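You operate a simulated robot arm through the tools that you are given. There is no shell and no other tool. Be economical: measure what you need, move in short steps, check, and stop when the job is done.

Carry out the task below with a simulated robot arm. There is one attempt and no reset: what you move stays moved.

TASK
Brush the rust off both hoops, then lay the small hoop inside the large one.
Fine: use the wire brush and put it back.

It is judged by the outcome, as a careful person would: the job done as asked, and still so three seconds after it is handed in. It fails if anything else is knocked over, pushed out of place, dropped, spilled or broken.

THE ROBOT
A 6-joint arm with a two-finger parallel gripper, fixed in place. Base frame: the origin is at the foot of the arm, x ahead of it, y to its left, z up; the work surface is at about z = 0.9. Readings come in m, degrees, newtons and seconds.
With the tool pointing down near the work surface it reaches from about 0.24 to 0.66 m from the base axis. Its first joint turns from -66.0 to 66.0 degrees. Payload 2.9 kg.
The TCP is the grasp point between the finger pads, 0.03 m short of the fingertips. In the tool frame z runs along the fingers and y along their closing line. Largest opening 0.11 m; finger width 0.02, thickness 0.01; the body of the gripper, 0.048 by 0.112 m, starts 0.055 m behind the TCP.
Orientation is that of the tool frame in the base frame, as [roll, pitch, yaw] about the fixed x, y, z axes, in that order (R = Rz(yaw) Ry(pitch) Rx(roll)). With the fingers straight down and closing along the base's y, the tool's x points along the base's -x, its y along +y and its z along -z.

THE INTERFACE
- The arm moves only by the tool step_arm. Its argument "series" is a list that holds one entry, the list of rows, each a list of 7 numbers: the shift along the base's x, y, z in units of 500 mm (1.0 is 500 mm), then the turn, a rotation vector about the base's x, y, z in units of 90 degrees (1.0 is 90 degrees), then the gripper command, from -1 (shut) to 1 (fully open), values between in proportion. In form: [[[tx, ty, tz, ax, ay, az, gripper], ...]]. A call has 1 to 12 rows; each row is the pose to reach, as a shift and turn from the pose commanded when the call began. A call with a number of a shift or a turn outside -1 to 1 is refused whole. Each row takes 0.2 s and may step no farther than 0.05 m and 8.6 degrees from the row before; otherwise, or with a gripper value out of range, the whole call is refused. A pose out of reach is approached as far as the arm can. The call stops where the force on the tool passes 40 N (or 10 N more than at its start, if that is more) or the arm is blocked; 0.2 s more then pass. The fingers move at their own pace (about 0.108 m/s each) and stop on an object; they squeeze with about 31 N. The grip force told is the motor's: it shows also when the fingers shut on nothing. Time passes only in rows, and 0.2 s behind the last, so rows that repeat a pose let the fingers close. The reply holds the time, the measured pose of the TCP, the force on the tool along the base axes, the opening and the grip force, in the units named above and with some noise.
- Cameras (640 x 400 px; columns grow to the right, rows downward): "scene" is fixed at [0.084, 0.4318, 1.4009]; the picture's right is [-0.73, -0.68, 0.00], its down [-0.28, 0.30, -0.91] and it looks along [0.62, -0.67, -0.41] (base axes); focal length 373 px, centre (320, 200). "wrist" rides on the gripper at [-0.036, 0, -0.057] in the tool frame; the picture's right is [0.00, -1.00, 0.00], its down [0.97, 0.00, -0.24] and it looks along [0.24, 0.00, 0.97] (tool axes); focal length 218 px, centre (320, 200).
- grab_frame(camera): a new picture of that camera. It takes no simulated time.
- measure_at(camera, pixels): for up to 12 pixels [column, row] of the newest picture of that camera ("zoom" is the newest enlarged one), the place [x, y, z] in the base frame of the surface seen there, good to about 0.002 m. It takes no simulated time.
- inspect(camera, box): a new picture of the part [left, top, right, bottom] of that camera's present view, enlarged. It takes no simulated time.
- close_job(): hands the job in; it is judged then, once.

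Keep the steps short. Do not move on a guess: measure, check each grasp and each placing, and mend mistakes. In all there are 80 turns and 34 pictures (those below and enlarged ones count). Leave the gripper open and the arm clear of the work at the hand-in unless told otherwise, and finish with a single line.

The tools are called after "Call:" as a command line: name --argument value ..., lists and objects as JSON in quotes. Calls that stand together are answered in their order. step_arm: Moves the arm, as the interface text tells. Its arguments: {"type":"object","properties":{"series":{"type":"array","items":{"type":"array","items":{"type":"array","items":{"type":"number"}}}}},"required":["series"]} The other tools are called the same way: grab_frame (camera) takes a picture; measure_at (camera, pixels) gives the place of the surface under pixels of a picture; inspect (camera, box) takes an enlarged picture of a part of a camera's view; close_job () hands the job in.

At the start:

```text
t: 0.0
eef_pos: [0.4354, -0.1435, 1.1984]
orientation: [-179.9, 0.1, 180.0]
force: [-0.6, -0.2, -0.2]
grip_width: 0.1101
finger_force: 0.0
```

scene: 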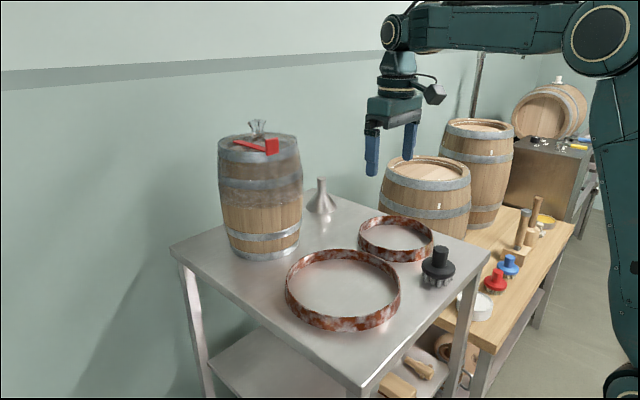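
wrist: 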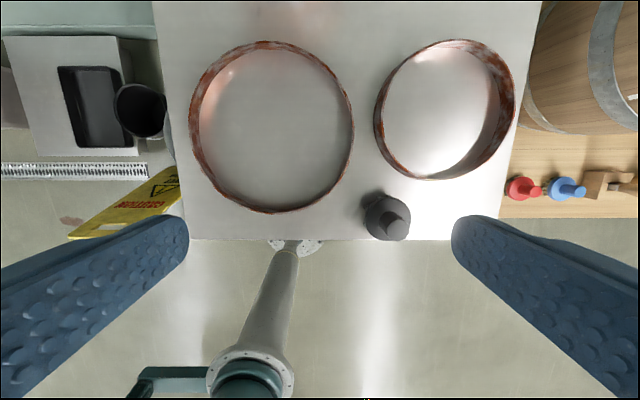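

I see two rusty hoops on the steel table, a black brush beside them, and red and blue brushes on the wooden bench. I'll enlarge the brushes and hoops to identify the wire brush.

Call:
inspect --camera "scene" --box '[400, 200, 560, 300]'

Call:
inspect --camera "scene" --box '[260, 190, 480, 345]'

```text
4.00 times, centred on (480, 250) of scene
```

zoom: 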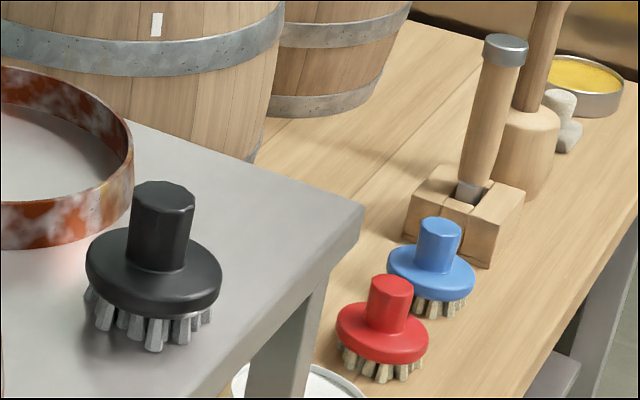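

```text
2.58 times, centred on (370, 268) of scene
```

zoom: 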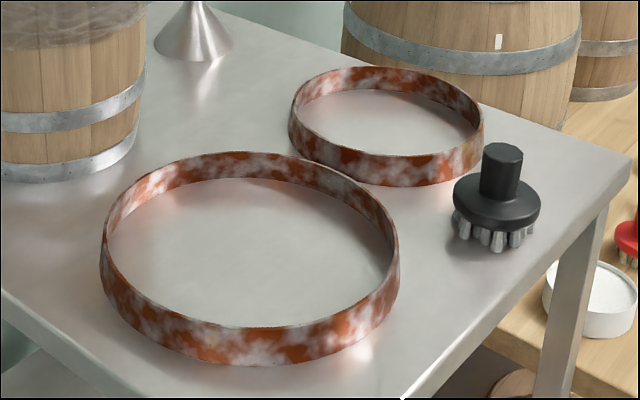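

The black brush has grey wire bristles; the red and blue ones have fibre bristles. So black is the wire brush. Next I'll measure the hoop rims, the brush and the table from this zoom.

Call:
measure_at --camera "zoom" --pixels '[[240, 155], [105, 215], [255, 328], [394, 245], [255, 355], [250, 260], [380, 68], [292, 112], [370, 158], [481, 130], [503, 150], [500, 215]]'

Call:
measure_at --camera "wrist" --pixels '[[190, 125], [353, 125], [271, 42], [272, 211], [376, 110], [515, 90], [445, 41], [432, 177], [397, 221], [375, 210], [270, 120], [440, 110]]'

```text
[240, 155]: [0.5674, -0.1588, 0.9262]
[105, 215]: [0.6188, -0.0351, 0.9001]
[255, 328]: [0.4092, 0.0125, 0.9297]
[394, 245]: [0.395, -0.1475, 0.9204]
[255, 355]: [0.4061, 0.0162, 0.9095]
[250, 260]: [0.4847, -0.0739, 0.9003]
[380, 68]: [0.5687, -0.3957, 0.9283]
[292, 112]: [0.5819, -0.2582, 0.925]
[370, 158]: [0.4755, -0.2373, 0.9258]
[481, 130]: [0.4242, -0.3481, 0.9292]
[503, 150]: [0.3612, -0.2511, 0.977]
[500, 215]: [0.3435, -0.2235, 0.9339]
```

```text
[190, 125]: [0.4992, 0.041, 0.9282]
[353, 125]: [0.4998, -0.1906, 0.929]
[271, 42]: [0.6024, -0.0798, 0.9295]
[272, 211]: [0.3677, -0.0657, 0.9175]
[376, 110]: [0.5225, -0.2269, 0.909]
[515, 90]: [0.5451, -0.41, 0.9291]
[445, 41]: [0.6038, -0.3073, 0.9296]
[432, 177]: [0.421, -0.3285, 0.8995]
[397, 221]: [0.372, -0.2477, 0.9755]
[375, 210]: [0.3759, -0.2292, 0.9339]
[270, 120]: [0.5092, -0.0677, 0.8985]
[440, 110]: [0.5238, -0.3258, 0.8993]
```

The hoops are 0.03 m tall. The large one is centred near (0.486, -0.075) with radius about 0.117. The small one is near (0.51, -0.318) with radius about 0.092. The brush handle is near (0.363, -0.249), with its top at 0.977 and the head top at 0.934. I'll move above the brush.

Call:
step_arm --series '[[[-0.04, -0.053, -0.059, 0, 0, 0, 0.4], [-0.08, -0.106, -0.118, 0, 0, 0, 0.2], [-0.12, -0.159, -0.177, 0, 0, 0, 0.1], [-0.147, -0.211, -0.236, 0, 0, 0, 0.1], [-0.147, -0.211, -0.236, 0, 0, 0, 0.1]]]'

Call:
grab_frame --camera "wrist"

```text
t: 1.2
eef_pos: [0.3615, -0.2455, 1.0777]
orientation: [-180.0, 0.0, -180.0]
force: [-0.3, -0.3, -0.1]
grip_width: 0.0605
finger_force: 0.1
```

```text
29 pictures are left
```

wrist: 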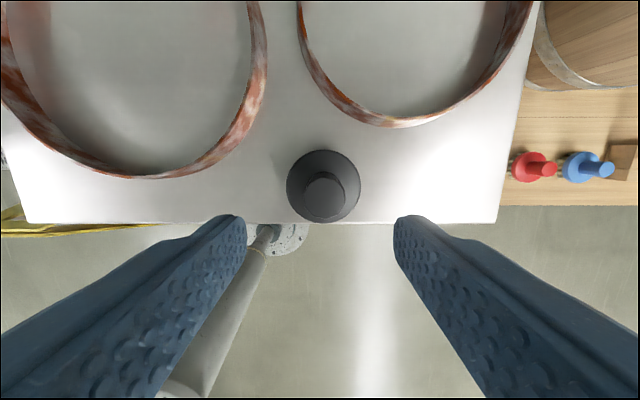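

The brush is at about (324, 195) in the wrist view. I'll measure the handle top, the head edges and the near hoop rims.

Call:
measure_at --camera "wrist" --pixels '[[307, 198], [341, 198], [324, 215], [324, 184], [324, 199], [290, 185], [358, 185], [323, 153], [140, 177], [405, 125], [324, 223], [420, 218]]'

```text
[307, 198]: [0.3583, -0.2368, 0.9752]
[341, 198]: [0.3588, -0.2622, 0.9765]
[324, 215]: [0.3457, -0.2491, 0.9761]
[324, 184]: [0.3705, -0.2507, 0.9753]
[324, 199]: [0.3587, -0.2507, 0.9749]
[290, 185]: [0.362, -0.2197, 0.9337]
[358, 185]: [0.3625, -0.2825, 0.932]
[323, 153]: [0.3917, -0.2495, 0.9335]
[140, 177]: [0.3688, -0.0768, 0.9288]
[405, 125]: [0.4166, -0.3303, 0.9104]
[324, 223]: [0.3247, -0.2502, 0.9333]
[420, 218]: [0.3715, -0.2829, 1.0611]
```

The handle centre is (0.3585, -0.250), about 0.027 wide, with its top at 0.976. I'll descend to TCP z of about 0.968 so the fingertips stay just above the head, then close.

Call:
step_arm --series '[[[-0.007, -0.002, -0.08, 0, 0, 0, 0.1], [-0.007, -0.002, -0.16, 0, 0, 0, 0.1], [-0.007, -0.002, -0.222, 0, 0, 0, 0.1], [-0.007, -0.002, -0.222, 0, 0, 0, 0.1]]]'

```text
t: 2.2
eef_pos: [0.358, -0.249, 0.9695]
orientation: [-180.0, 0.0, 180.0]
force: [0.1, -0.5, -0.2]
grip_width: 0.0607
finger_force: 0.1
```

I'm at (0.358, -0.249, 0.9695) with no contact. I'll close on the handle.

Call:
step_arm --series '[[[0, 0, 0, 0, 0, 0, -1], [0, 0, 0, 0, 0, 0, -1], [0, 0, 0, 0, 0, 0, -1]]]'

```text
t: 3.0
eef_pos: [0.3575, -0.2489, 0.9689]
orientation: [-180.0, 0.0, -180.0]
force: [0.3, 1.1, 0.7]
grip_width: 0.0329
finger_force: 30.5
```

I have the handle (30 N, width 0.033). I'll lift the brush and carry it over the near point of the large hoop's rim, (0.370, -0.076).

Call:
step_arm --series '[[[0, 0, 0.07, 0, 0, 0, -1], [0, 0, 0.14, 0, 0, 0, -1], [0.007, 0.086, 0.14, 0, 0, 0, -1], [0.014, 0.172, 0.14, 0, 0, 0, -1], [0.02, 0.258, 0.14, 0, 0, 0, -1], [0.025, 0.345, 0.14, 0, 0, 0, -1], [0.025, 0.345, 0.14, 0, 0, 0, -1]]]'

Call:
inspect --camera "scene" --box '[260, 170, 500, 345]'

```text
t: 4.6
eef_pos: [0.3715, -0.076, 1.0405]
orientation: [-179.9, 0.0, -180.0]
force: [0.4, 0.8, -1.4]
grip_width: 0.0325
finger_force: 31.2
```

```text
2.29 times, centred on (380, 258) of scene
```

zoom: 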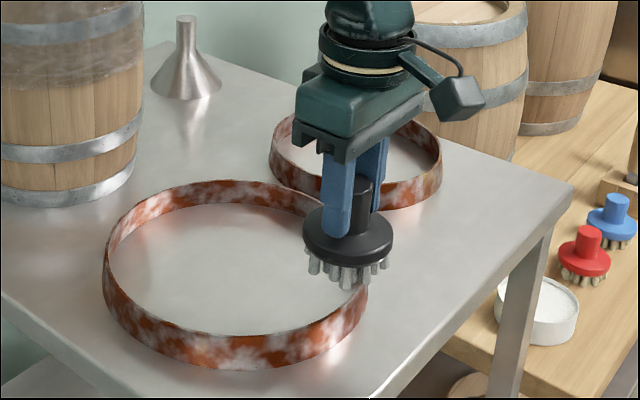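

The brush is held upright over the near rim. I'll lower it until the bristles just press on the rim (about TCP 0.9965) and make a short test stroke along it.

Call:
step_arm --series '[[[-0.002, 0.005, -0.05, 0, 0, 0, -1], [-0.002, 0.005, -0.084, 0, 0, 0, -1], [0.002, 0.045, -0.084, 0, 0, 0, -1], [0.013, 0.085, -0.084, 0, 0, 0, -1], [0.002, 0.045, -0.084, 0, 0, 0, -1], [-0.002, 0.005, -0.084, 0, 0, 0, -1]]]'

Call:
inspect --camera "scene" --box '[260, 170, 500, 345]'

```text
t: 6.0
eef_pos: [0.3683, -0.0755, 0.9975]
orientation: [180.0, -0.1, -179.9]
force: [0.7, 4.6, 9.0]
grip_width: 0.0323
finger_force: 31.1
```

```text
2.29 times, centred on (380, 258) of scene
```

zoom: 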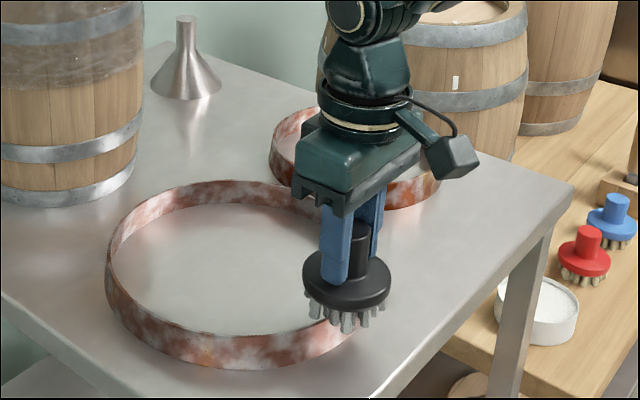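

The rim pushes back at about 9 N, and the hoop's rust already looks fainter, so the stroke works. Before going all round I'll check the clearance to the small barrel, the funnel and the other barrel.

Call:
measure_at --camera "zoom" --pixels '[[70, 205], [132, 180], [140, 110], [100, 80], [5, 195], [185, 95], [215, 85], [435, 100], [225, 360], [108, 250], [180, 186]]'

```text
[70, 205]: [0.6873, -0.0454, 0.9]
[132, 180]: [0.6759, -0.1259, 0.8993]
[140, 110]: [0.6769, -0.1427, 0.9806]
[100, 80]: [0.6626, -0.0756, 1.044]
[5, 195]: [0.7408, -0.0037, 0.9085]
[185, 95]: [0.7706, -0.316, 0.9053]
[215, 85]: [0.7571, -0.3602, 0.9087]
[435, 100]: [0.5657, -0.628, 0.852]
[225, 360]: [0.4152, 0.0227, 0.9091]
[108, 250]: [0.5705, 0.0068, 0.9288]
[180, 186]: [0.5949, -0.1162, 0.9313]
```

The small barrel's near face is at x ≈ 0.66, and the wrist camera sticks out ahead of the tool. On the far side I'll keep the brush centre at x ≤ 0.575, so its outer bristles still cover the rim. Next I'll sweep round the large hoop.

Call:
step_arm --series '[[[0.0139, 0.079, 0, 0, 0, 0, -1], [0.0541, 0.1485, 0, 0, 0, 0, -1], [0.1155, 0.2001, 0, 0, 0, 0, -1], [0.1909, 0.2275, 0, 0, 0, 0, -1], [0.2711, 0.2275, 0, 0, 0, 0, -1], [0.34, 0.196, 0, 0, 0, 0, -1], [0.385, 0.14, 0, 0, 0, 0, -1], [0.405, 0.07, 0, 0, 0, 0, -1], [0.41, 0, 0, 0, 0, 0, -1], [0.405, -0.07, 0, 0, 0, 0, -1], [0.385, -0.14, 0, 0, 0, 0, -1], [0.34, -0.19, 0, 0, 0, 0, -1]]]'

Call:
inspect --camera "scene" --box '[220, 150, 500, 345]'

```text
t: 8.6
eef_pos: [0.5404, -0.1698, 0.9961]
orientation: [-180.0, -0.1, -180.0]
force: [-0.2, -0.4, -0.4]
grip_width: 0.0324
finger_force: 30.8
```

```text
2.05 times, centred on (360, 248) of scene
```

zoom: 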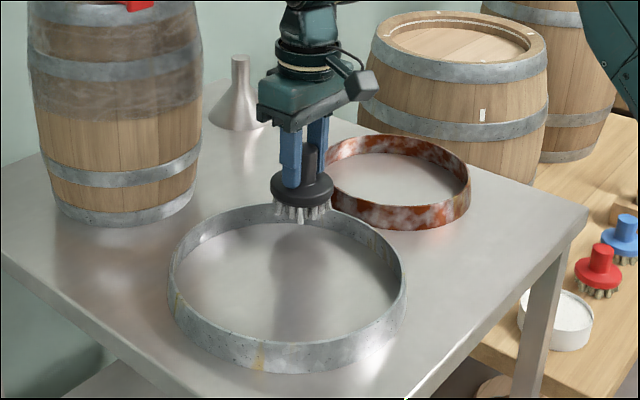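

The large hoop now looks like clean steel, apart from a few faint yellow flecks. The brush currently reads no contact. I'll lift it and look closer at the hoop.

Call:
step_arm --series '[[[0, 0, 0.05, 0, 0, 0, -1], [0, 0, 0.1, 0, 0, 0, -1], [-0.02, -0.08, 0.1, 0, 0, 0, -1]]]'

Call:
inspect --camera "scene" --box '[280, 230, 420, 340]'

Call:
grab_frame --camera "wrist"

```text
t: 9.4
eef_pos: [0.5328, -0.2108, 1.048]
orientation: [-179.9, 0.0, -180.0]
force: [-0.2, 1.0, -1.1]
grip_width: 0.0323
finger_force: 30.9
```

```text
3.64 times, centred on (350, 285) of scene
```

zoom: 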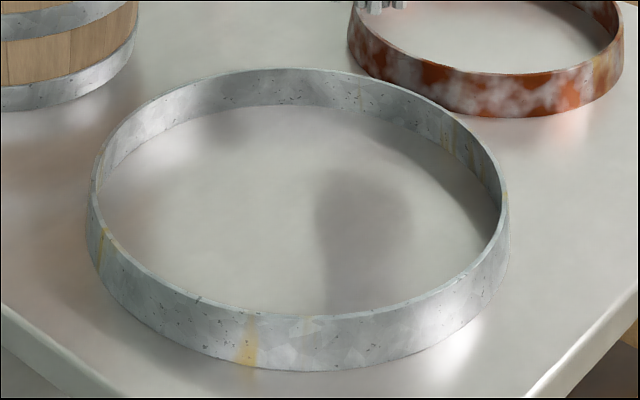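

```text
24 pictures are left
```

wrist: 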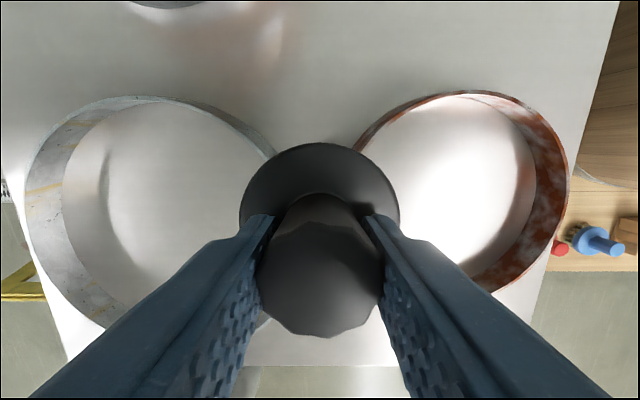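

The galvanised steel shows; the thin yellow streaks look like part of the bare-metal finish. The large hoop has drifted slightly toward the base. I'll measure both hoops' present positions.

Call:
measure_at --camera "zoom" --pixels '[[92, 190], [290, 69], [508, 220], [290, 320], [140, 105], [430, 278]]'

Call:
measure_at --camera "wrist" --pixels '[[455, 94], [500, 96], [568, 185], [357, 149], [545, 254], [400, 112], [535, 118], [28, 180], [130, 97]]'

```text
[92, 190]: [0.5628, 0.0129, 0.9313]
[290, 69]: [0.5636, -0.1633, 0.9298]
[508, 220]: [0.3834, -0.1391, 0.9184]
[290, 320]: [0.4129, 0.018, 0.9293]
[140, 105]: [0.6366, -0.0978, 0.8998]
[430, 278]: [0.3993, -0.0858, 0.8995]
```

```text
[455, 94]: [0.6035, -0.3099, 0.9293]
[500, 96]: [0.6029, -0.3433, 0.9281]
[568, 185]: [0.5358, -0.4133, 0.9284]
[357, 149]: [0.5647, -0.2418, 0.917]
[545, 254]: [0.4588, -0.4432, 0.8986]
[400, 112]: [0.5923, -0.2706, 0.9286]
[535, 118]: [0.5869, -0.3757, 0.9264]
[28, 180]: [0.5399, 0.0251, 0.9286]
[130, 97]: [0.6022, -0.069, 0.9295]
```

The large hoop is in fact still centred at (0.485, -0.075). The small hoop's centre is about (0.512, -0.323), radius 0.093. Next I'll check how close the large barrel on the right is.

Call:
measure_at --camera "wrist" --pixels '[[583, 170], [600, 120], [620, 80], [630, 150], [636, 20]]'

Call:
measure_at --camera "scene" --pixels '[[425, 165], [425, 200], [385, 180], [450, 200], [400, 215]]'

```text
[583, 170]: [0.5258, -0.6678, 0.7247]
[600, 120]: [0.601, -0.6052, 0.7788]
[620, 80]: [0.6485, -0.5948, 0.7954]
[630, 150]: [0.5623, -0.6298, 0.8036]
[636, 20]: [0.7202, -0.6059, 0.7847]
```

```text
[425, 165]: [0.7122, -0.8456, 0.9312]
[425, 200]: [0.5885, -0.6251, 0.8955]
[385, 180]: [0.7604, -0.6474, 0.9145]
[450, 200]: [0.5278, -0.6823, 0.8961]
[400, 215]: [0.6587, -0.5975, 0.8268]
```

The big barrel starts at y < -0.59, so it is clear. I'll lower onto the small hoop's left rim and sweep round the near half.

Call:
step_arm --series '[[[-0.036, -0.042, 0, 0, 0, 0, -1], [-0.036, -0.042, -0.06, 0, 0, 0, -1], [-0.036, -0.042, -0.1, 0, 0, 0, -1], [-0.114, -0.06, -0.1, 0, 0, 0, -1], [-0.177, -0.108, -0.1, 0, 0, 0, -1], [-0.214, -0.178, -0.1, 0, 0, 0, -1], [-0.217, -0.258, -0.1, 0, 0, 0, -1], [-0.187, -0.332, -0.1, 0, 0, 0, -1], [-0.128, -0.386, -0.1, 0, 0, 0, -1], [-0.068, -0.407, -0.1, 0, 0, 0, -1]]]'

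Call:
grab_frame --camera "scene"

```text
t: 11.6
eef_pos: [0.4945, -0.4156, 0.9979]
orientation: [179.9, -0.1, 179.9]
force: [-0.2, -0.3, -1.2]
grip_width: 0.0324
finger_force: 30.9
```

```text
23 pictures are left
```

scene: 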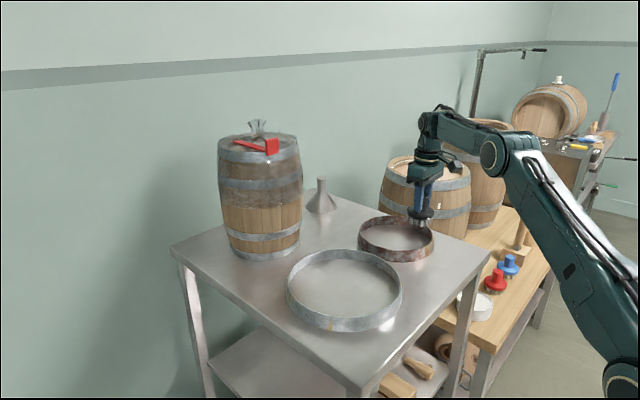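

The small hoop is partly cleaned, but the last reading shows almost no contact. I'll lower 3 mm more and continue round the far side and back to the near side.

Call:
step_arm --series '[[[0, 0, -0.006, 0, 0, 0, -1], [0.058, 0.037, -0.006, 0, 0, 0, -1], [0.118, 0.091, -0.006, 0, 0, 0, -1], [0.152, 0.167, -0.006, 0, 0, 0, -1], [0.168, 0.247, -0.006, 0, 0, 0, -1], [0.138, 0.317, -0.006, 0, 0, 0, -1], [0.078, 0.357, -0.006, 0, 0, 0, -1], [0.032, 0.365, -0.006, 0, 0, 0, -1], [-0.046, 0.347, -0.006, 0, 0, 0, -1], [-0.109, 0.299, -0.006, 0, 0, 0, -1], [-0.146, 0.229, -0.006, 0, 0, 0, -1], [-0.149, 0.149, -0.006, 0, 0, 0, -1]]]'

Call:
inspect --camera "scene" --box '[260, 170, 480, 345]'

```text
t: 14.2
eef_pos: [0.4232, -0.3378, 0.9928]
orientation: [180.0, -0.1, -179.9]
force: [0.2, -0.6, -1.7]
grip_width: 0.0325
finger_force: 31.1
```

```text
2.29 times, centred on (370, 258) of scene
```

zoom: 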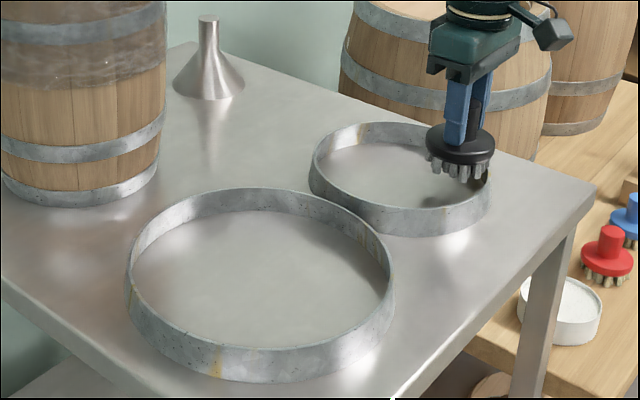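

Both hoops are clean now; the small one has shifted a little. I'll lift the brush and carry it above its original spot, then look.

Call:
step_arm --series '[[[0, 0, 0.06, 0, 0, 0, -1], [0, 0, 0.112, 0, 0, 0, -1], [-0.042, 0.059, 0.112, 0, 0, 0, -1], [-0.084, 0.118, 0.112, 0, 0, 0, -1], [-0.126, 0.178, 0.112, 0, 0, 0, -1], [-0.126, 0.178, 0.112, 0, 0, 0, -1]]]'

Call:
inspect --camera "scene" --box '[280, 180, 480, 340]'

```text
t: 15.6
eef_pos: [0.3574, -0.25, 1.0492]
orientation: [180.0, 0.0, -180.0]
force: [0.6, 0.5, -0.6]
grip_width: 0.0322
finger_force: 30.8
```

```text
2.50 times, centred on (380, 260) of scene
```

zoom: 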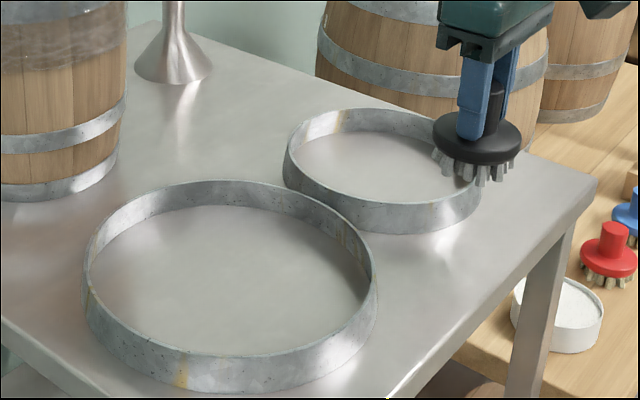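

Now I'll measure where both rims are, to see whether the brush's original spot is free.

Call:
measure_at --camera "zoom" --pixels '[[284, 160], [320, 192], [390, 205], [440, 198], [479, 180], [370, 110], [430, 125], [310, 120], [395, 233], [82, 270], [230, 182], [377, 265], [370, 320], [230, 352]]'

Call:
measure_at --camera "zoom" --pixels '[[320, 192], [390, 205], [440, 198], [479, 180], [370, 110], [420, 118], [300, 126], [395, 233], [82, 265], [230, 182], [376, 255], [230, 352]]'

```text
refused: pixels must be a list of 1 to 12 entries
```

```text
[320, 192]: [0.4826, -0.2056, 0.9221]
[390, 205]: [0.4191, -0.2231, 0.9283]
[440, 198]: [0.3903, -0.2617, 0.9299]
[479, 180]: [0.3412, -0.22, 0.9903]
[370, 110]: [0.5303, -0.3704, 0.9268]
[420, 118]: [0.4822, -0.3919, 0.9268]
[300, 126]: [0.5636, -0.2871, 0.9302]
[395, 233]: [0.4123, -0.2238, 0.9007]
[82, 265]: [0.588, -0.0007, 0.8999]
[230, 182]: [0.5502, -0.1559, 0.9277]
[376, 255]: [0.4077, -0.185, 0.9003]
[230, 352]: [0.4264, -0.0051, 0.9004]
```

The small hoop is now centred near (0.473, -0.299), and its near rim would just touch the brush head at its old spot. I'll come down slightly to one side, nudge the hoop a few millimetres with the head, return to the exact old spot and set the brush down.

Call:
step_arm --series '[[[-0.019, 0.028, 0, 0, 0, 0, -1], [-0.019, 0.028, -0.08, 0, 0, 0, -1], [-0.019, 0.028, -0.157, 0, 0, 0, -1], [-0.008, 0.012, -0.157, 0, 0, 0, -1], [0.009, -0.006, -0.157, 0, 0, 0, -1], [0.009, -0.006, -0.157, 0, 0, 0, -1], [0, 0, -0.157, 0, 0, 0, -1], [0, 0, -0.161, 0, 0, 0, -1], [0, 0, -0.161, 0, 0, 0, -1]]]'

Call:
inspect --camera "scene" --box '[360, 200, 480, 300]'

```text
t: 17.6
eef_pos: [0.3599, -0.2495, 0.9709]
orientation: [-180.0, 0.0, -180.0]
force: [-0.2, -0.2, -1.8]
grip_width: 0.0322
finger_force: 30.3
```

```text
4.00 times, centred on (420, 250) of scene
```

zoom: 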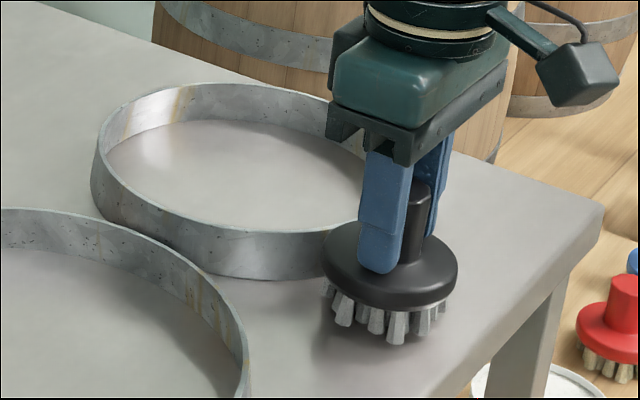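

The brush is over its old spot with a small gap above the table and no contact force yet. I'll lower it gently in 1 mm steps.

Call:
step_arm --series '[[[0, 0, -0.002, 0, 0, 0, -1], [0, 0, -0.004, 0, 0, 0, -1], [0, 0, -0.004, 0, 0, 0, -1]]]'

```text
t: 18.4
eef_pos: [0.3597, -0.2496, 0.9669]
orientation: [-180.0, 0.0, -180.0]
force: [-0.4, 0.2, -1.6]
grip_width: 0.0321
finger_force: 30.9
```

There's still only the brush's weight (-1.6 N). I'll go a little lower.

Call:
step_arm --series '[[[0, 0, -0.002, 0, 0, 0, -1], [0, 0, -0.004, 0, 0, 0, -1], [0, 0, -0.004, 0, 0, 0, -1]]]'

Call:
inspect --camera "scene" --box '[410, 230, 470, 290]'

```text
t: 19.2
eef_pos: [0.3589, -0.2495, 0.9663]
orientation: [-180.0, -0.1, -180.0]
force: [-0.7, -0.3, 2.1]
grip_width: 0.0324
finger_force: 30.9
```

```text
6.67 times, centred on (440, 260) of scene
```

zoom: 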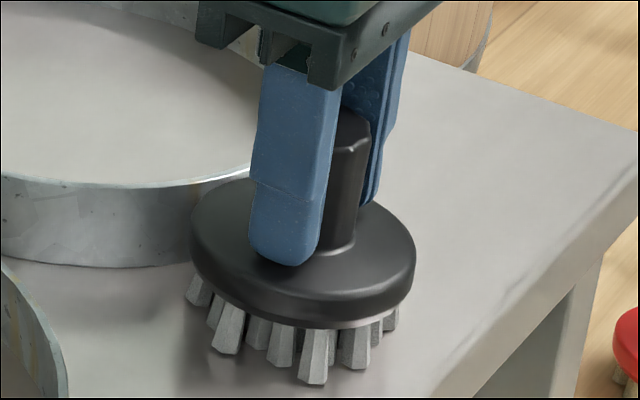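

The reading is now +2.1 N, so the bristles rest on the table. I'll open to about 0.06 m and rise.

Call:
step_arm --series '[[[0, 0, 0, 0, 0, 0, 0.1], [0, 0, 0, 0, 0, 0, 0.1], [0, 0, 0.05, 0, 0, 0, 0.1], [0, 0, 0.12, 0, 0, 0, 0.1], [0, 0, 0.2, 0, 0, 0, 0.1], [0.06, 0.02, 0.28, 0, 0, 0, 0.1], [0.1, 0.02, 0.34, 0, 0, 0, 0.1], [0.1, 0.02, 0.34, 0, 0, 0, 0.1]]]'

Call:
grab_frame --camera "wrist"

Call:
inspect --camera "scene" --box '[280, 200, 480, 340]'

```text
refused: row 6 steps farther than a row can; nothing moved
```

```text
18 pictures are left
```

wrist: 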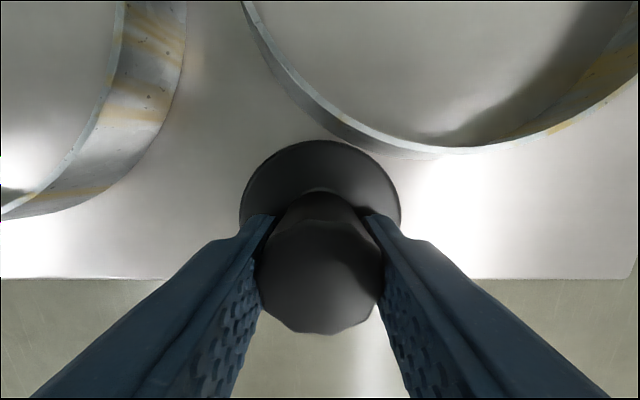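

```text
2.86 times, centred on (380, 270) of scene
```

zoom: 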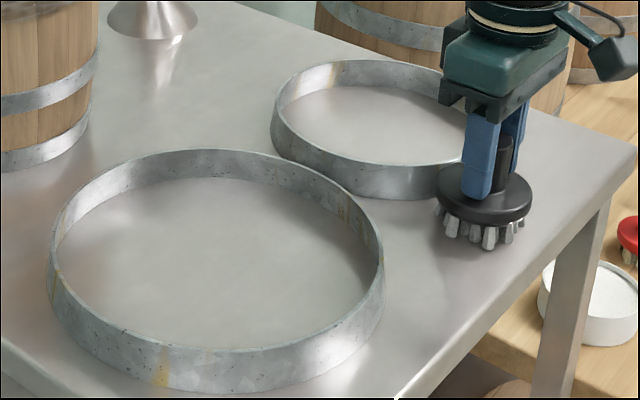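

The call was refused because one step was too large, and nothing moved. I'll split the rise into smaller steps and repeat it.

Call:
step_arm --series '[[[0, 0, 0, 0, 0, 0, 0.1], [0, 0, 0, 0, 0, 0, 0.1], [0, 0, 0.05, 0, 0, 0, 0.1], [0, 0, 0.12, 0, 0, 0, 0.1], [0, 0, 0.2, 0, 0, 0, 0.1], [0.04, 0.02, 0.27, 0, 0, 0, 0.1], [0.08, 0.04, 0.34, 0, 0, 0, 0.1], [0.12, 0.06, 0.4, 0, 0, 0, 0.1], [0.12, 0.06, 0.4, 0, 0, 0, 0.1]]]'

Call:
grab_frame --camera "wrist"

```text
t: 21.2
eef_pos: [0.4188, -0.2193, 1.1676]
orientation: [179.9, 0.0, -180.0]
force: [-0.9, 0.3, -0.6]
grip_width: 0.0605
finger_force: 0.0
```

```text
16 pictures are left
```

wrist: 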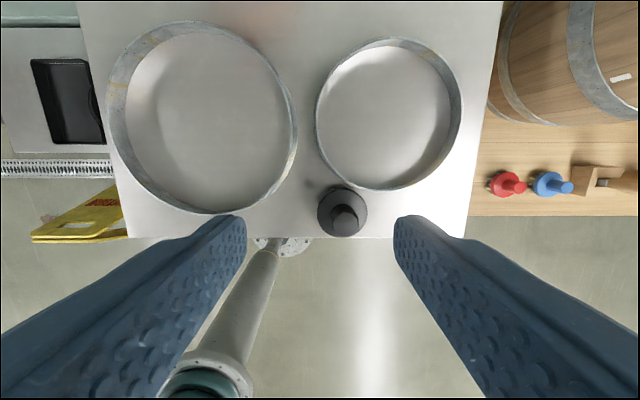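

The brush stands at its spot. I'll measure both rims and the brush accurately from this view.

Call:
measure_at --camera "wrist" --pixels '[[319, 105], [390, 39], [460, 95], [395, 188], [340, 60], [445, 150], [110, 95], [195, 22], [293, 105], [215, 210], [344, 219], [343, 190]]'

Call:
inspect --camera "wrist" --box '[290, 20, 480, 210]'

```text
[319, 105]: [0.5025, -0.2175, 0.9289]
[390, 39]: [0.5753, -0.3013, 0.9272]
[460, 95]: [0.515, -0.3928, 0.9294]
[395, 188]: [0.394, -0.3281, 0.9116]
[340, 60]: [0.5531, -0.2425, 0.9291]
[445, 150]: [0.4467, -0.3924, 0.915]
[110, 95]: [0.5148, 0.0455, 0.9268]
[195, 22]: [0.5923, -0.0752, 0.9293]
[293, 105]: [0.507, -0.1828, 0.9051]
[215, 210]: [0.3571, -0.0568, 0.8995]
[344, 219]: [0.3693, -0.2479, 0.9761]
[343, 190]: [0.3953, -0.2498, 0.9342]
```

```text
2.11 times, centred on (385, 115) of wrist
```

zoom: 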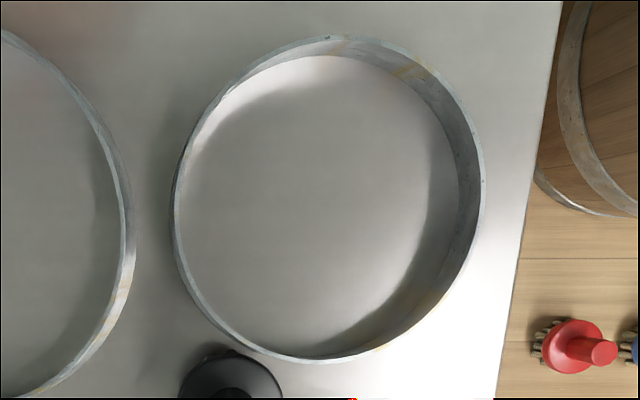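

The small hoop is centred near (0.484, -0.307). I plan to pinch its right wall (outer finger on the free side), so I need that wall's exact place plus more rim points.

Call:
measure_at --camera "zoom" --pixels '[[482, 190], [479, 220], [473, 240], [467, 258], [340, 38], [178, 200], [215, 100], [290, 357], [345, 356], [400, 338], [230, 325], [430, 313]]'

Call:
measure_at --camera "wrist" --pixels '[[110, 80], [112, 120], [125, 55], [160, 30], [210, 23], [250, 40], [280, 75], [296, 120], [290, 150], [260, 192], [220, 212], [130, 165]]'

```text
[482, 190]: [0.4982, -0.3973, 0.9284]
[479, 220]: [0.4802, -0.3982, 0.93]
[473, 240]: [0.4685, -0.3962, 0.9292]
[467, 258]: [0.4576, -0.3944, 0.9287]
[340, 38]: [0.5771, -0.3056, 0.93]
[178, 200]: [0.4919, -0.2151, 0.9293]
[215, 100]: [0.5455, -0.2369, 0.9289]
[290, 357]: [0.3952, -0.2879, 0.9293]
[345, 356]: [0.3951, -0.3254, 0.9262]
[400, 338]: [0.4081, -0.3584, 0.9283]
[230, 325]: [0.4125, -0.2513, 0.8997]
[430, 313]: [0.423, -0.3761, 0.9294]
```

```text
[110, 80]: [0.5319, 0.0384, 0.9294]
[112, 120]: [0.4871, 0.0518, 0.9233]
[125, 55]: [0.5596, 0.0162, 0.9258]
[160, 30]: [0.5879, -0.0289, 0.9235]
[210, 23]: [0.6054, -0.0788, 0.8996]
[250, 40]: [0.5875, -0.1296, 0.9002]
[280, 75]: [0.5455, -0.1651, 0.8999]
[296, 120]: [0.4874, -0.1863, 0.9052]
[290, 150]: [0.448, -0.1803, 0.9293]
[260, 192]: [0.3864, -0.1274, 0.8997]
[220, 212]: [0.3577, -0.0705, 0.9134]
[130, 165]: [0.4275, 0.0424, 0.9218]
```

Fitted centres are small (0.486, -0.3065) and large (0.476, -0.066). The wall to pinch is at (0.486, -0.3965). I'll move above it at z = 1.0.

Call:
step_arm --series '[[[0.022, -0.059, -0.055, 0, 0, 0, 0.1], [0.045, -0.118, -0.11, 0, 0, 0, 0.1], [0.067, -0.177, -0.166, 0, 0, 0, 0], [0.09, -0.235, -0.221, 0, 0, 0, 0], [0.112, -0.294, -0.277, 0, 0, 0, -0.2], [0.135, -0.353, -0.332, 0, 0, 0, -0.2], [0.135, -0.353, -0.332, 0, 0, 0, -0.2]]]'

Call:
grab_frame --camera "wrist"

```text
t: 22.8
eef_pos: [0.4869, -0.396, 1.0006]
orientation: [-179.9, 0.0, 180.0]
force: [-0.2, -0.7, -0.8]
grip_width: 0.0439
finger_force: 0.0
```

```text
14 pictures are left
```

wrist: 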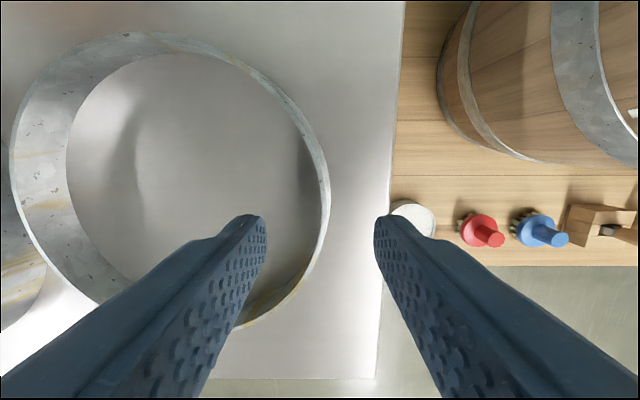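

The wall, around column 322, lies between the fingers at columns 265 and 375. I'll descend to TCP 0.938 and pinch it.

Call:
step_arm --series '[[[0, 0, -0.06, 0, 0, 0, -0.2], [0, 0, -0.122, 0, 0, 0, -0.2], [0, 0, -0.122, 0, 0, 0, -0.2], [0, 0, -0.122, 0, 0, 0, -1], [0, 0, -0.122, 0, 0, 0, -1], [0, 0, -0.122, 0, 0, 0, -1]]]'

```text
t: 24.2
eef_pos: [0.4852, -0.3949, 0.9398]
orientation: [180.0, 0.0, -180.0]
force: [0.3, -0.3, -0.3]
grip_width: 0.0044
finger_force: 30.9
```

The wall is pinched at 4.4 mm with 31 N. I'll lift 5 cm and check that the hoop hangs level.

Call:
step_arm --series '[[[0, 0, 0.04, 0, 0, 0, -1], [0, 0, 0.08, 0, 0, 0, -1], [0, 0, 0.12, 0, 0, 0, -1], [0, 0, 0.12, 0, 0, 0, -1]]]'

Call:
inspect --camera "scene" --box '[280, 150, 480, 340]'

```text
t: 25.2
eef_pos: [0.4865, -0.3951, 0.9991]
orientation: [-179.9, 0.0, 180.0]
force: [-0.3, 0.6, -3.9]
grip_width: 0.0041
finger_force: 30.7
```

```text
2.11 times, centred on (380, 245) of scene
```

zoom: 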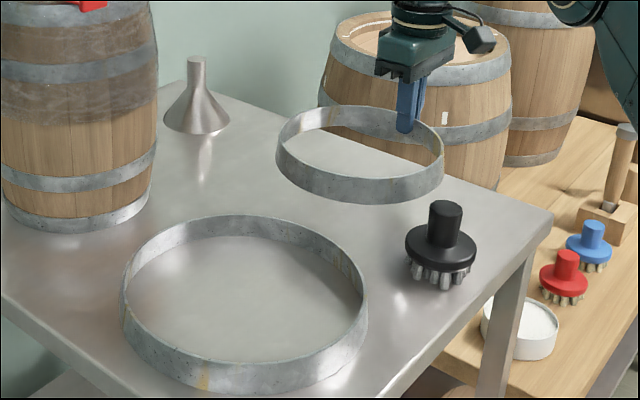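

The hoop hangs level. Before carrying it over, I'll measure the large hoop's rim and the held hoop again in this view.

Call:
measure_at --camera "zoom" --pixels '[[122, 285], [150, 245], [245, 216], [320, 240], [366, 300], [350, 335], [250, 362], [170, 340], [277, 150], [360, 178], [441, 160], [330, 107]]'

```text
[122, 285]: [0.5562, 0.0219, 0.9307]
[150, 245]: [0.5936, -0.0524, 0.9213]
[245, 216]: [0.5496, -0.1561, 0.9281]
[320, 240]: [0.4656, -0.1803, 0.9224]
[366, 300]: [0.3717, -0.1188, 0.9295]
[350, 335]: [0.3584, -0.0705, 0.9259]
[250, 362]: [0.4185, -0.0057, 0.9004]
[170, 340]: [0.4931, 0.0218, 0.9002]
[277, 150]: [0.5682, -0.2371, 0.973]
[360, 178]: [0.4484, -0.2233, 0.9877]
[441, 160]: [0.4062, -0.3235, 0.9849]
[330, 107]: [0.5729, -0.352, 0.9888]
```

The large hoop's centre is (0.476, -0.064). I'll carry the small one over with its centre aimed at (0.476, -0.058), raised a further 2 cm so it passes above the brush. That leaves about 3 cm on the pinched side for the outer finger.

Call:
step_arm --series '[[[0, 0, 0.05, 0, 0, 0, -1], [0, 0.08, 0.05, 0, 0, 0, -1], [0, 0.16, 0.05, 0, 0, 0, -1], [0, 0.24, 0.05, 0, 0, 0, -1], [-0.006, 0.32, 0.05, 0, 0, 0, -1], [-0.014, 0.4, 0.05, 0, 0, 0, -1], [-0.02, 0.46, 0.05, 0, 0, 0, -1], [-0.02, 0.496, 0.05, 0, 0, 0, -1], [-0.02, 0.496, 0.05, 0, 0, 0, -1]]]'

Call:
inspect --camera "scene" --box '[260, 170, 480, 345]'

Call:
grab_frame --camera "wrist"

```text
t: 27.2
eef_pos: [0.4751, -0.1483, 1.0228]
orientation: [180.0, 0.0, 180.0]
force: [0.2, 0.9, -2.9]
grip_width: 0.0041
finger_force: 31.4
```

```text
2.29 times, centred on (370, 258) of scene
```

zoom: 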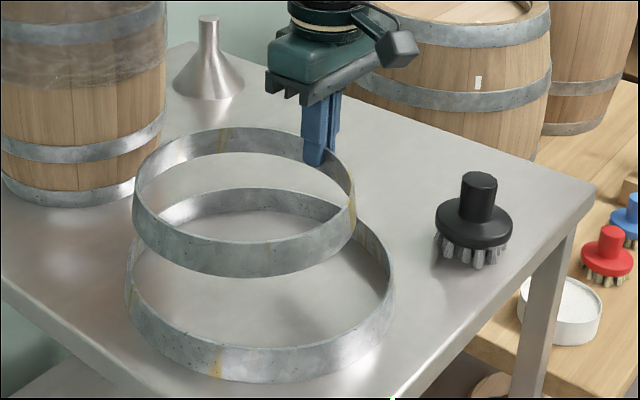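

```text
11 pictures are left
```

wrist: 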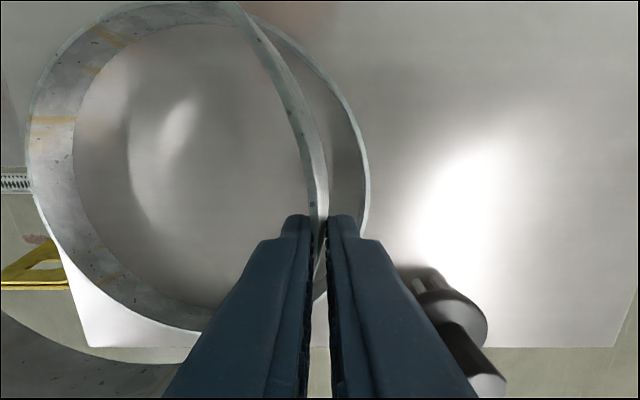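

I'll verify the held hoop's centre against the large one with rim points from this zoom.

Call:
measure_at --camera "zoom" --pixels '[[136, 195], [180, 228], [260, 243], [330, 222], [352, 190], [160, 150], [230, 128], [130, 275], [180, 335], [270, 350], [350, 325], [392, 275]]'

```text
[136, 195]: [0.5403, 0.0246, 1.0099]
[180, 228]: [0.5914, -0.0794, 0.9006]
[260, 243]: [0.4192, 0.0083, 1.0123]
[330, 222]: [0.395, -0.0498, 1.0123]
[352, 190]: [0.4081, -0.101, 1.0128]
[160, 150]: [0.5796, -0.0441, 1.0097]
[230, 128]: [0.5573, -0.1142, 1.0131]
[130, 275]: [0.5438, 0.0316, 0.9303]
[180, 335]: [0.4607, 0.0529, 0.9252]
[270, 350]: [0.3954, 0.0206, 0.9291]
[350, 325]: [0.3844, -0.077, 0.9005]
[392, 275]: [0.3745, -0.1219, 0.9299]
```

The held hoop's centre is about (0.487, -0.054), so it needs to move 11 mm toward the base. I'll correct that and then lower to just above the table.

Call:
step_arm --series '[[[-0.022, -0.004, 0, 0, 0, 0, -1], [-0.022, -0.004, 0, 0, 0, 0, -1], [-0.022, -0.004, -0.04, 0, 0, 0, -1], [-0.022, -0.004, -0.08, 0, 0, 0, -1], [-0.022, -0.004, -0.12, 0, 0, 0, -1], [-0.022, -0.004, -0.158, 0, 0, 0, -1], [-0.022, -0.004, -0.158, 0, 0, 0, -1]]]'

Call:
inspect --camera "scene" --box '[270, 220, 430, 340]'

```text
t: 28.8
eef_pos: [0.4663, -0.1503, 0.9443]
orientation: [-180.0, 0.0, -180.0]
force: [0.1, -0.4, -2.9]
grip_width: 0.0041
finger_force: 30.7
```

```text
3.33 times, centred on (350, 280) of scene
```

zoom: 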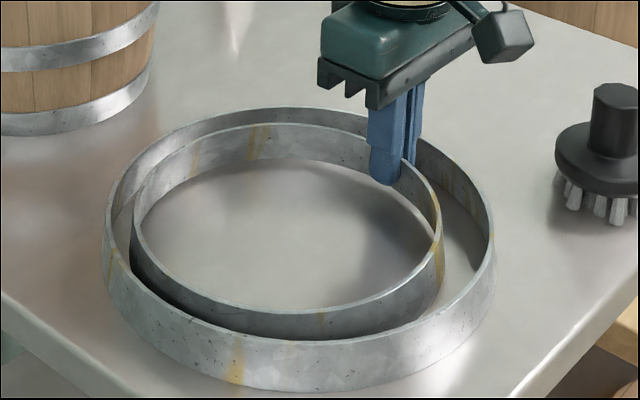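

The small hoop is inside the large one all round, about 4 mm above the table. I'll lower the rest gently.

Call:
step_arm --series '[[[0, 0, -0.004, 0, 0, 0, -1], [0, 0, -0.008, 0, 0, 0, -1], [0, 0, -0.008, 0, 0, 0, -1]]]'

```text
t: 29.6
eef_pos: [0.465, -0.1502, 0.9406]
orientation: [-180.0, 0.0, 179.9]
force: [-0.2, 0.4, -4.1]
grip_width: 0.004
finger_force: 31.2
```

There's no table contact yet (-4 N is the hoop's weight), so I'll go lower by 1 to 2 mm.

Call:
step_arm --series '[[[0, 0, -0.002, 0, 0, 0, -1], [0, 0, -0.004, 0, 0, 0, -1], [0, 0, -0.004, 0, 0, 0, -1]]]'

```text
t: 30.4
eef_pos: [0.4658, -0.1498, 0.9385]
orientation: [-179.9, 0.0, -179.9]
force: [-0.2, 0.7, 2.0]
grip_width: 0.0039
finger_force: 31.1
```

The force is now +2 N, so the hoop rests on the table. I'll open only to about 0.02 m, because the finger sits in the gap, and rise straight up.

Call:
step_arm --series '[[[0, 0, 0, 0, 0, 0, -0.66], [0, 0, 0, 0, 0, 0, -0.66], [0, 0, 0.04, 0, 0, 0, -0.66], [0, 0, 0.1, 0, 0, 0, -0.66], [0, 0, 0.18, 0, 0, 0, -0.5], [0, 0, 0.26, 0, 0, 0, 0], [-0.04, -0.04, 0.34, 0, 0, 0, 0.5], [-0.08, -0.08, 0.42, 0, 0, 0, 1], [-0.1, -0.1, 0.48, 0, 0, 0, 1], [-0.1, -0.1, 0.48, 0, 0, 0, 1]]]'

Call:
grab_frame --camera "scene"

Call:
grab_frame --camera "wrist"

Call:
inspect --camera "scene" --box '[270, 220, 470, 340]'

```text
t: 32.6
eef_pos: [0.4142, -0.2029, 1.1777]
orientation: [-180.0, -0.1, -179.9]
force: [-0.3, -0.8, -0.1]
grip_width: 0.1098
finger_force: 0.1
```

```text
9 pictures are left
```

scene: 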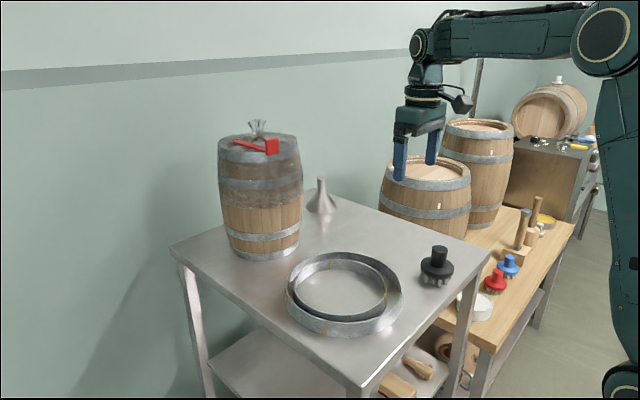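

```text
8 pictures are left
```

wrist: 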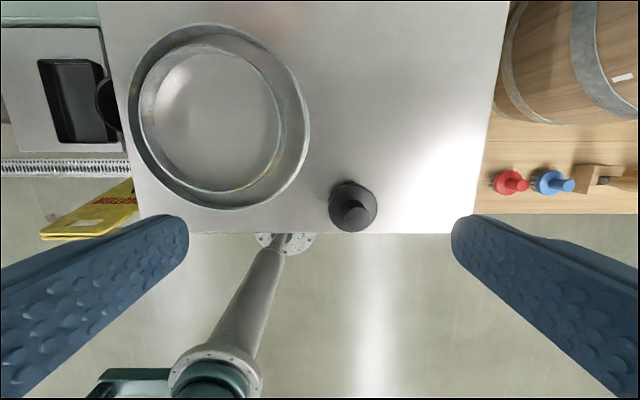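

```text
3.20 times, centred on (370, 280) of scene
```

zoom: 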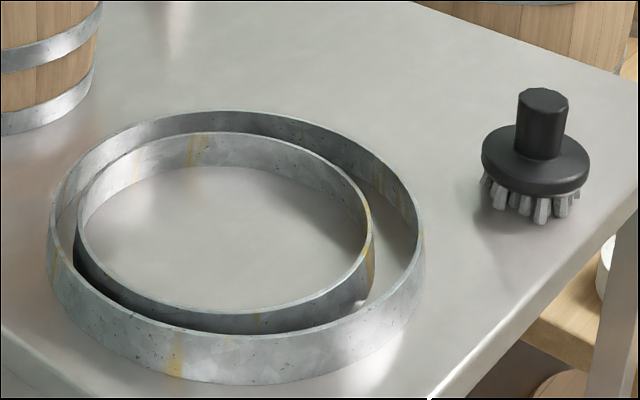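

The small hoop lies inside the large one, the brush is back, and nothing else has moved. A last check of rim heights and the brush position before handing in.

Call:
measure_at --camera "zoom" --pixels '[[80, 225], [210, 134], [372, 240], [230, 312], [330, 285], [150, 285], [545, 93], [53, 225], [230, 112], [420, 235], [230, 338]]'

```text
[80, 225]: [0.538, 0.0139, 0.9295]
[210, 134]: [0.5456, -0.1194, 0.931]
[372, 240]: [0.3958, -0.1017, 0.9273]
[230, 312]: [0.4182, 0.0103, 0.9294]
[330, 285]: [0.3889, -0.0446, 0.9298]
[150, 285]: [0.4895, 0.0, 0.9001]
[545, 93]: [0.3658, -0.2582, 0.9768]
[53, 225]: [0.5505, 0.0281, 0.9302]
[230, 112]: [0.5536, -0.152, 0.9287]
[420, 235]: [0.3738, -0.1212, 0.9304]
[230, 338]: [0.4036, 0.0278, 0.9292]
```

Both rims read a level 0.93, the small hoop lies flat inside the large one, and the brush stands upright where it started. The gripper is open and clear, so I'm handing in.

Call:
close_job

```text
The job is handed in.
```

Both hoops are brushed clean of rust with the wire brush, the brush is back at its original spot, and the small hoop lies flat inside the large one; a few faint yellow streaks I took to be the bare-metal finish remain.
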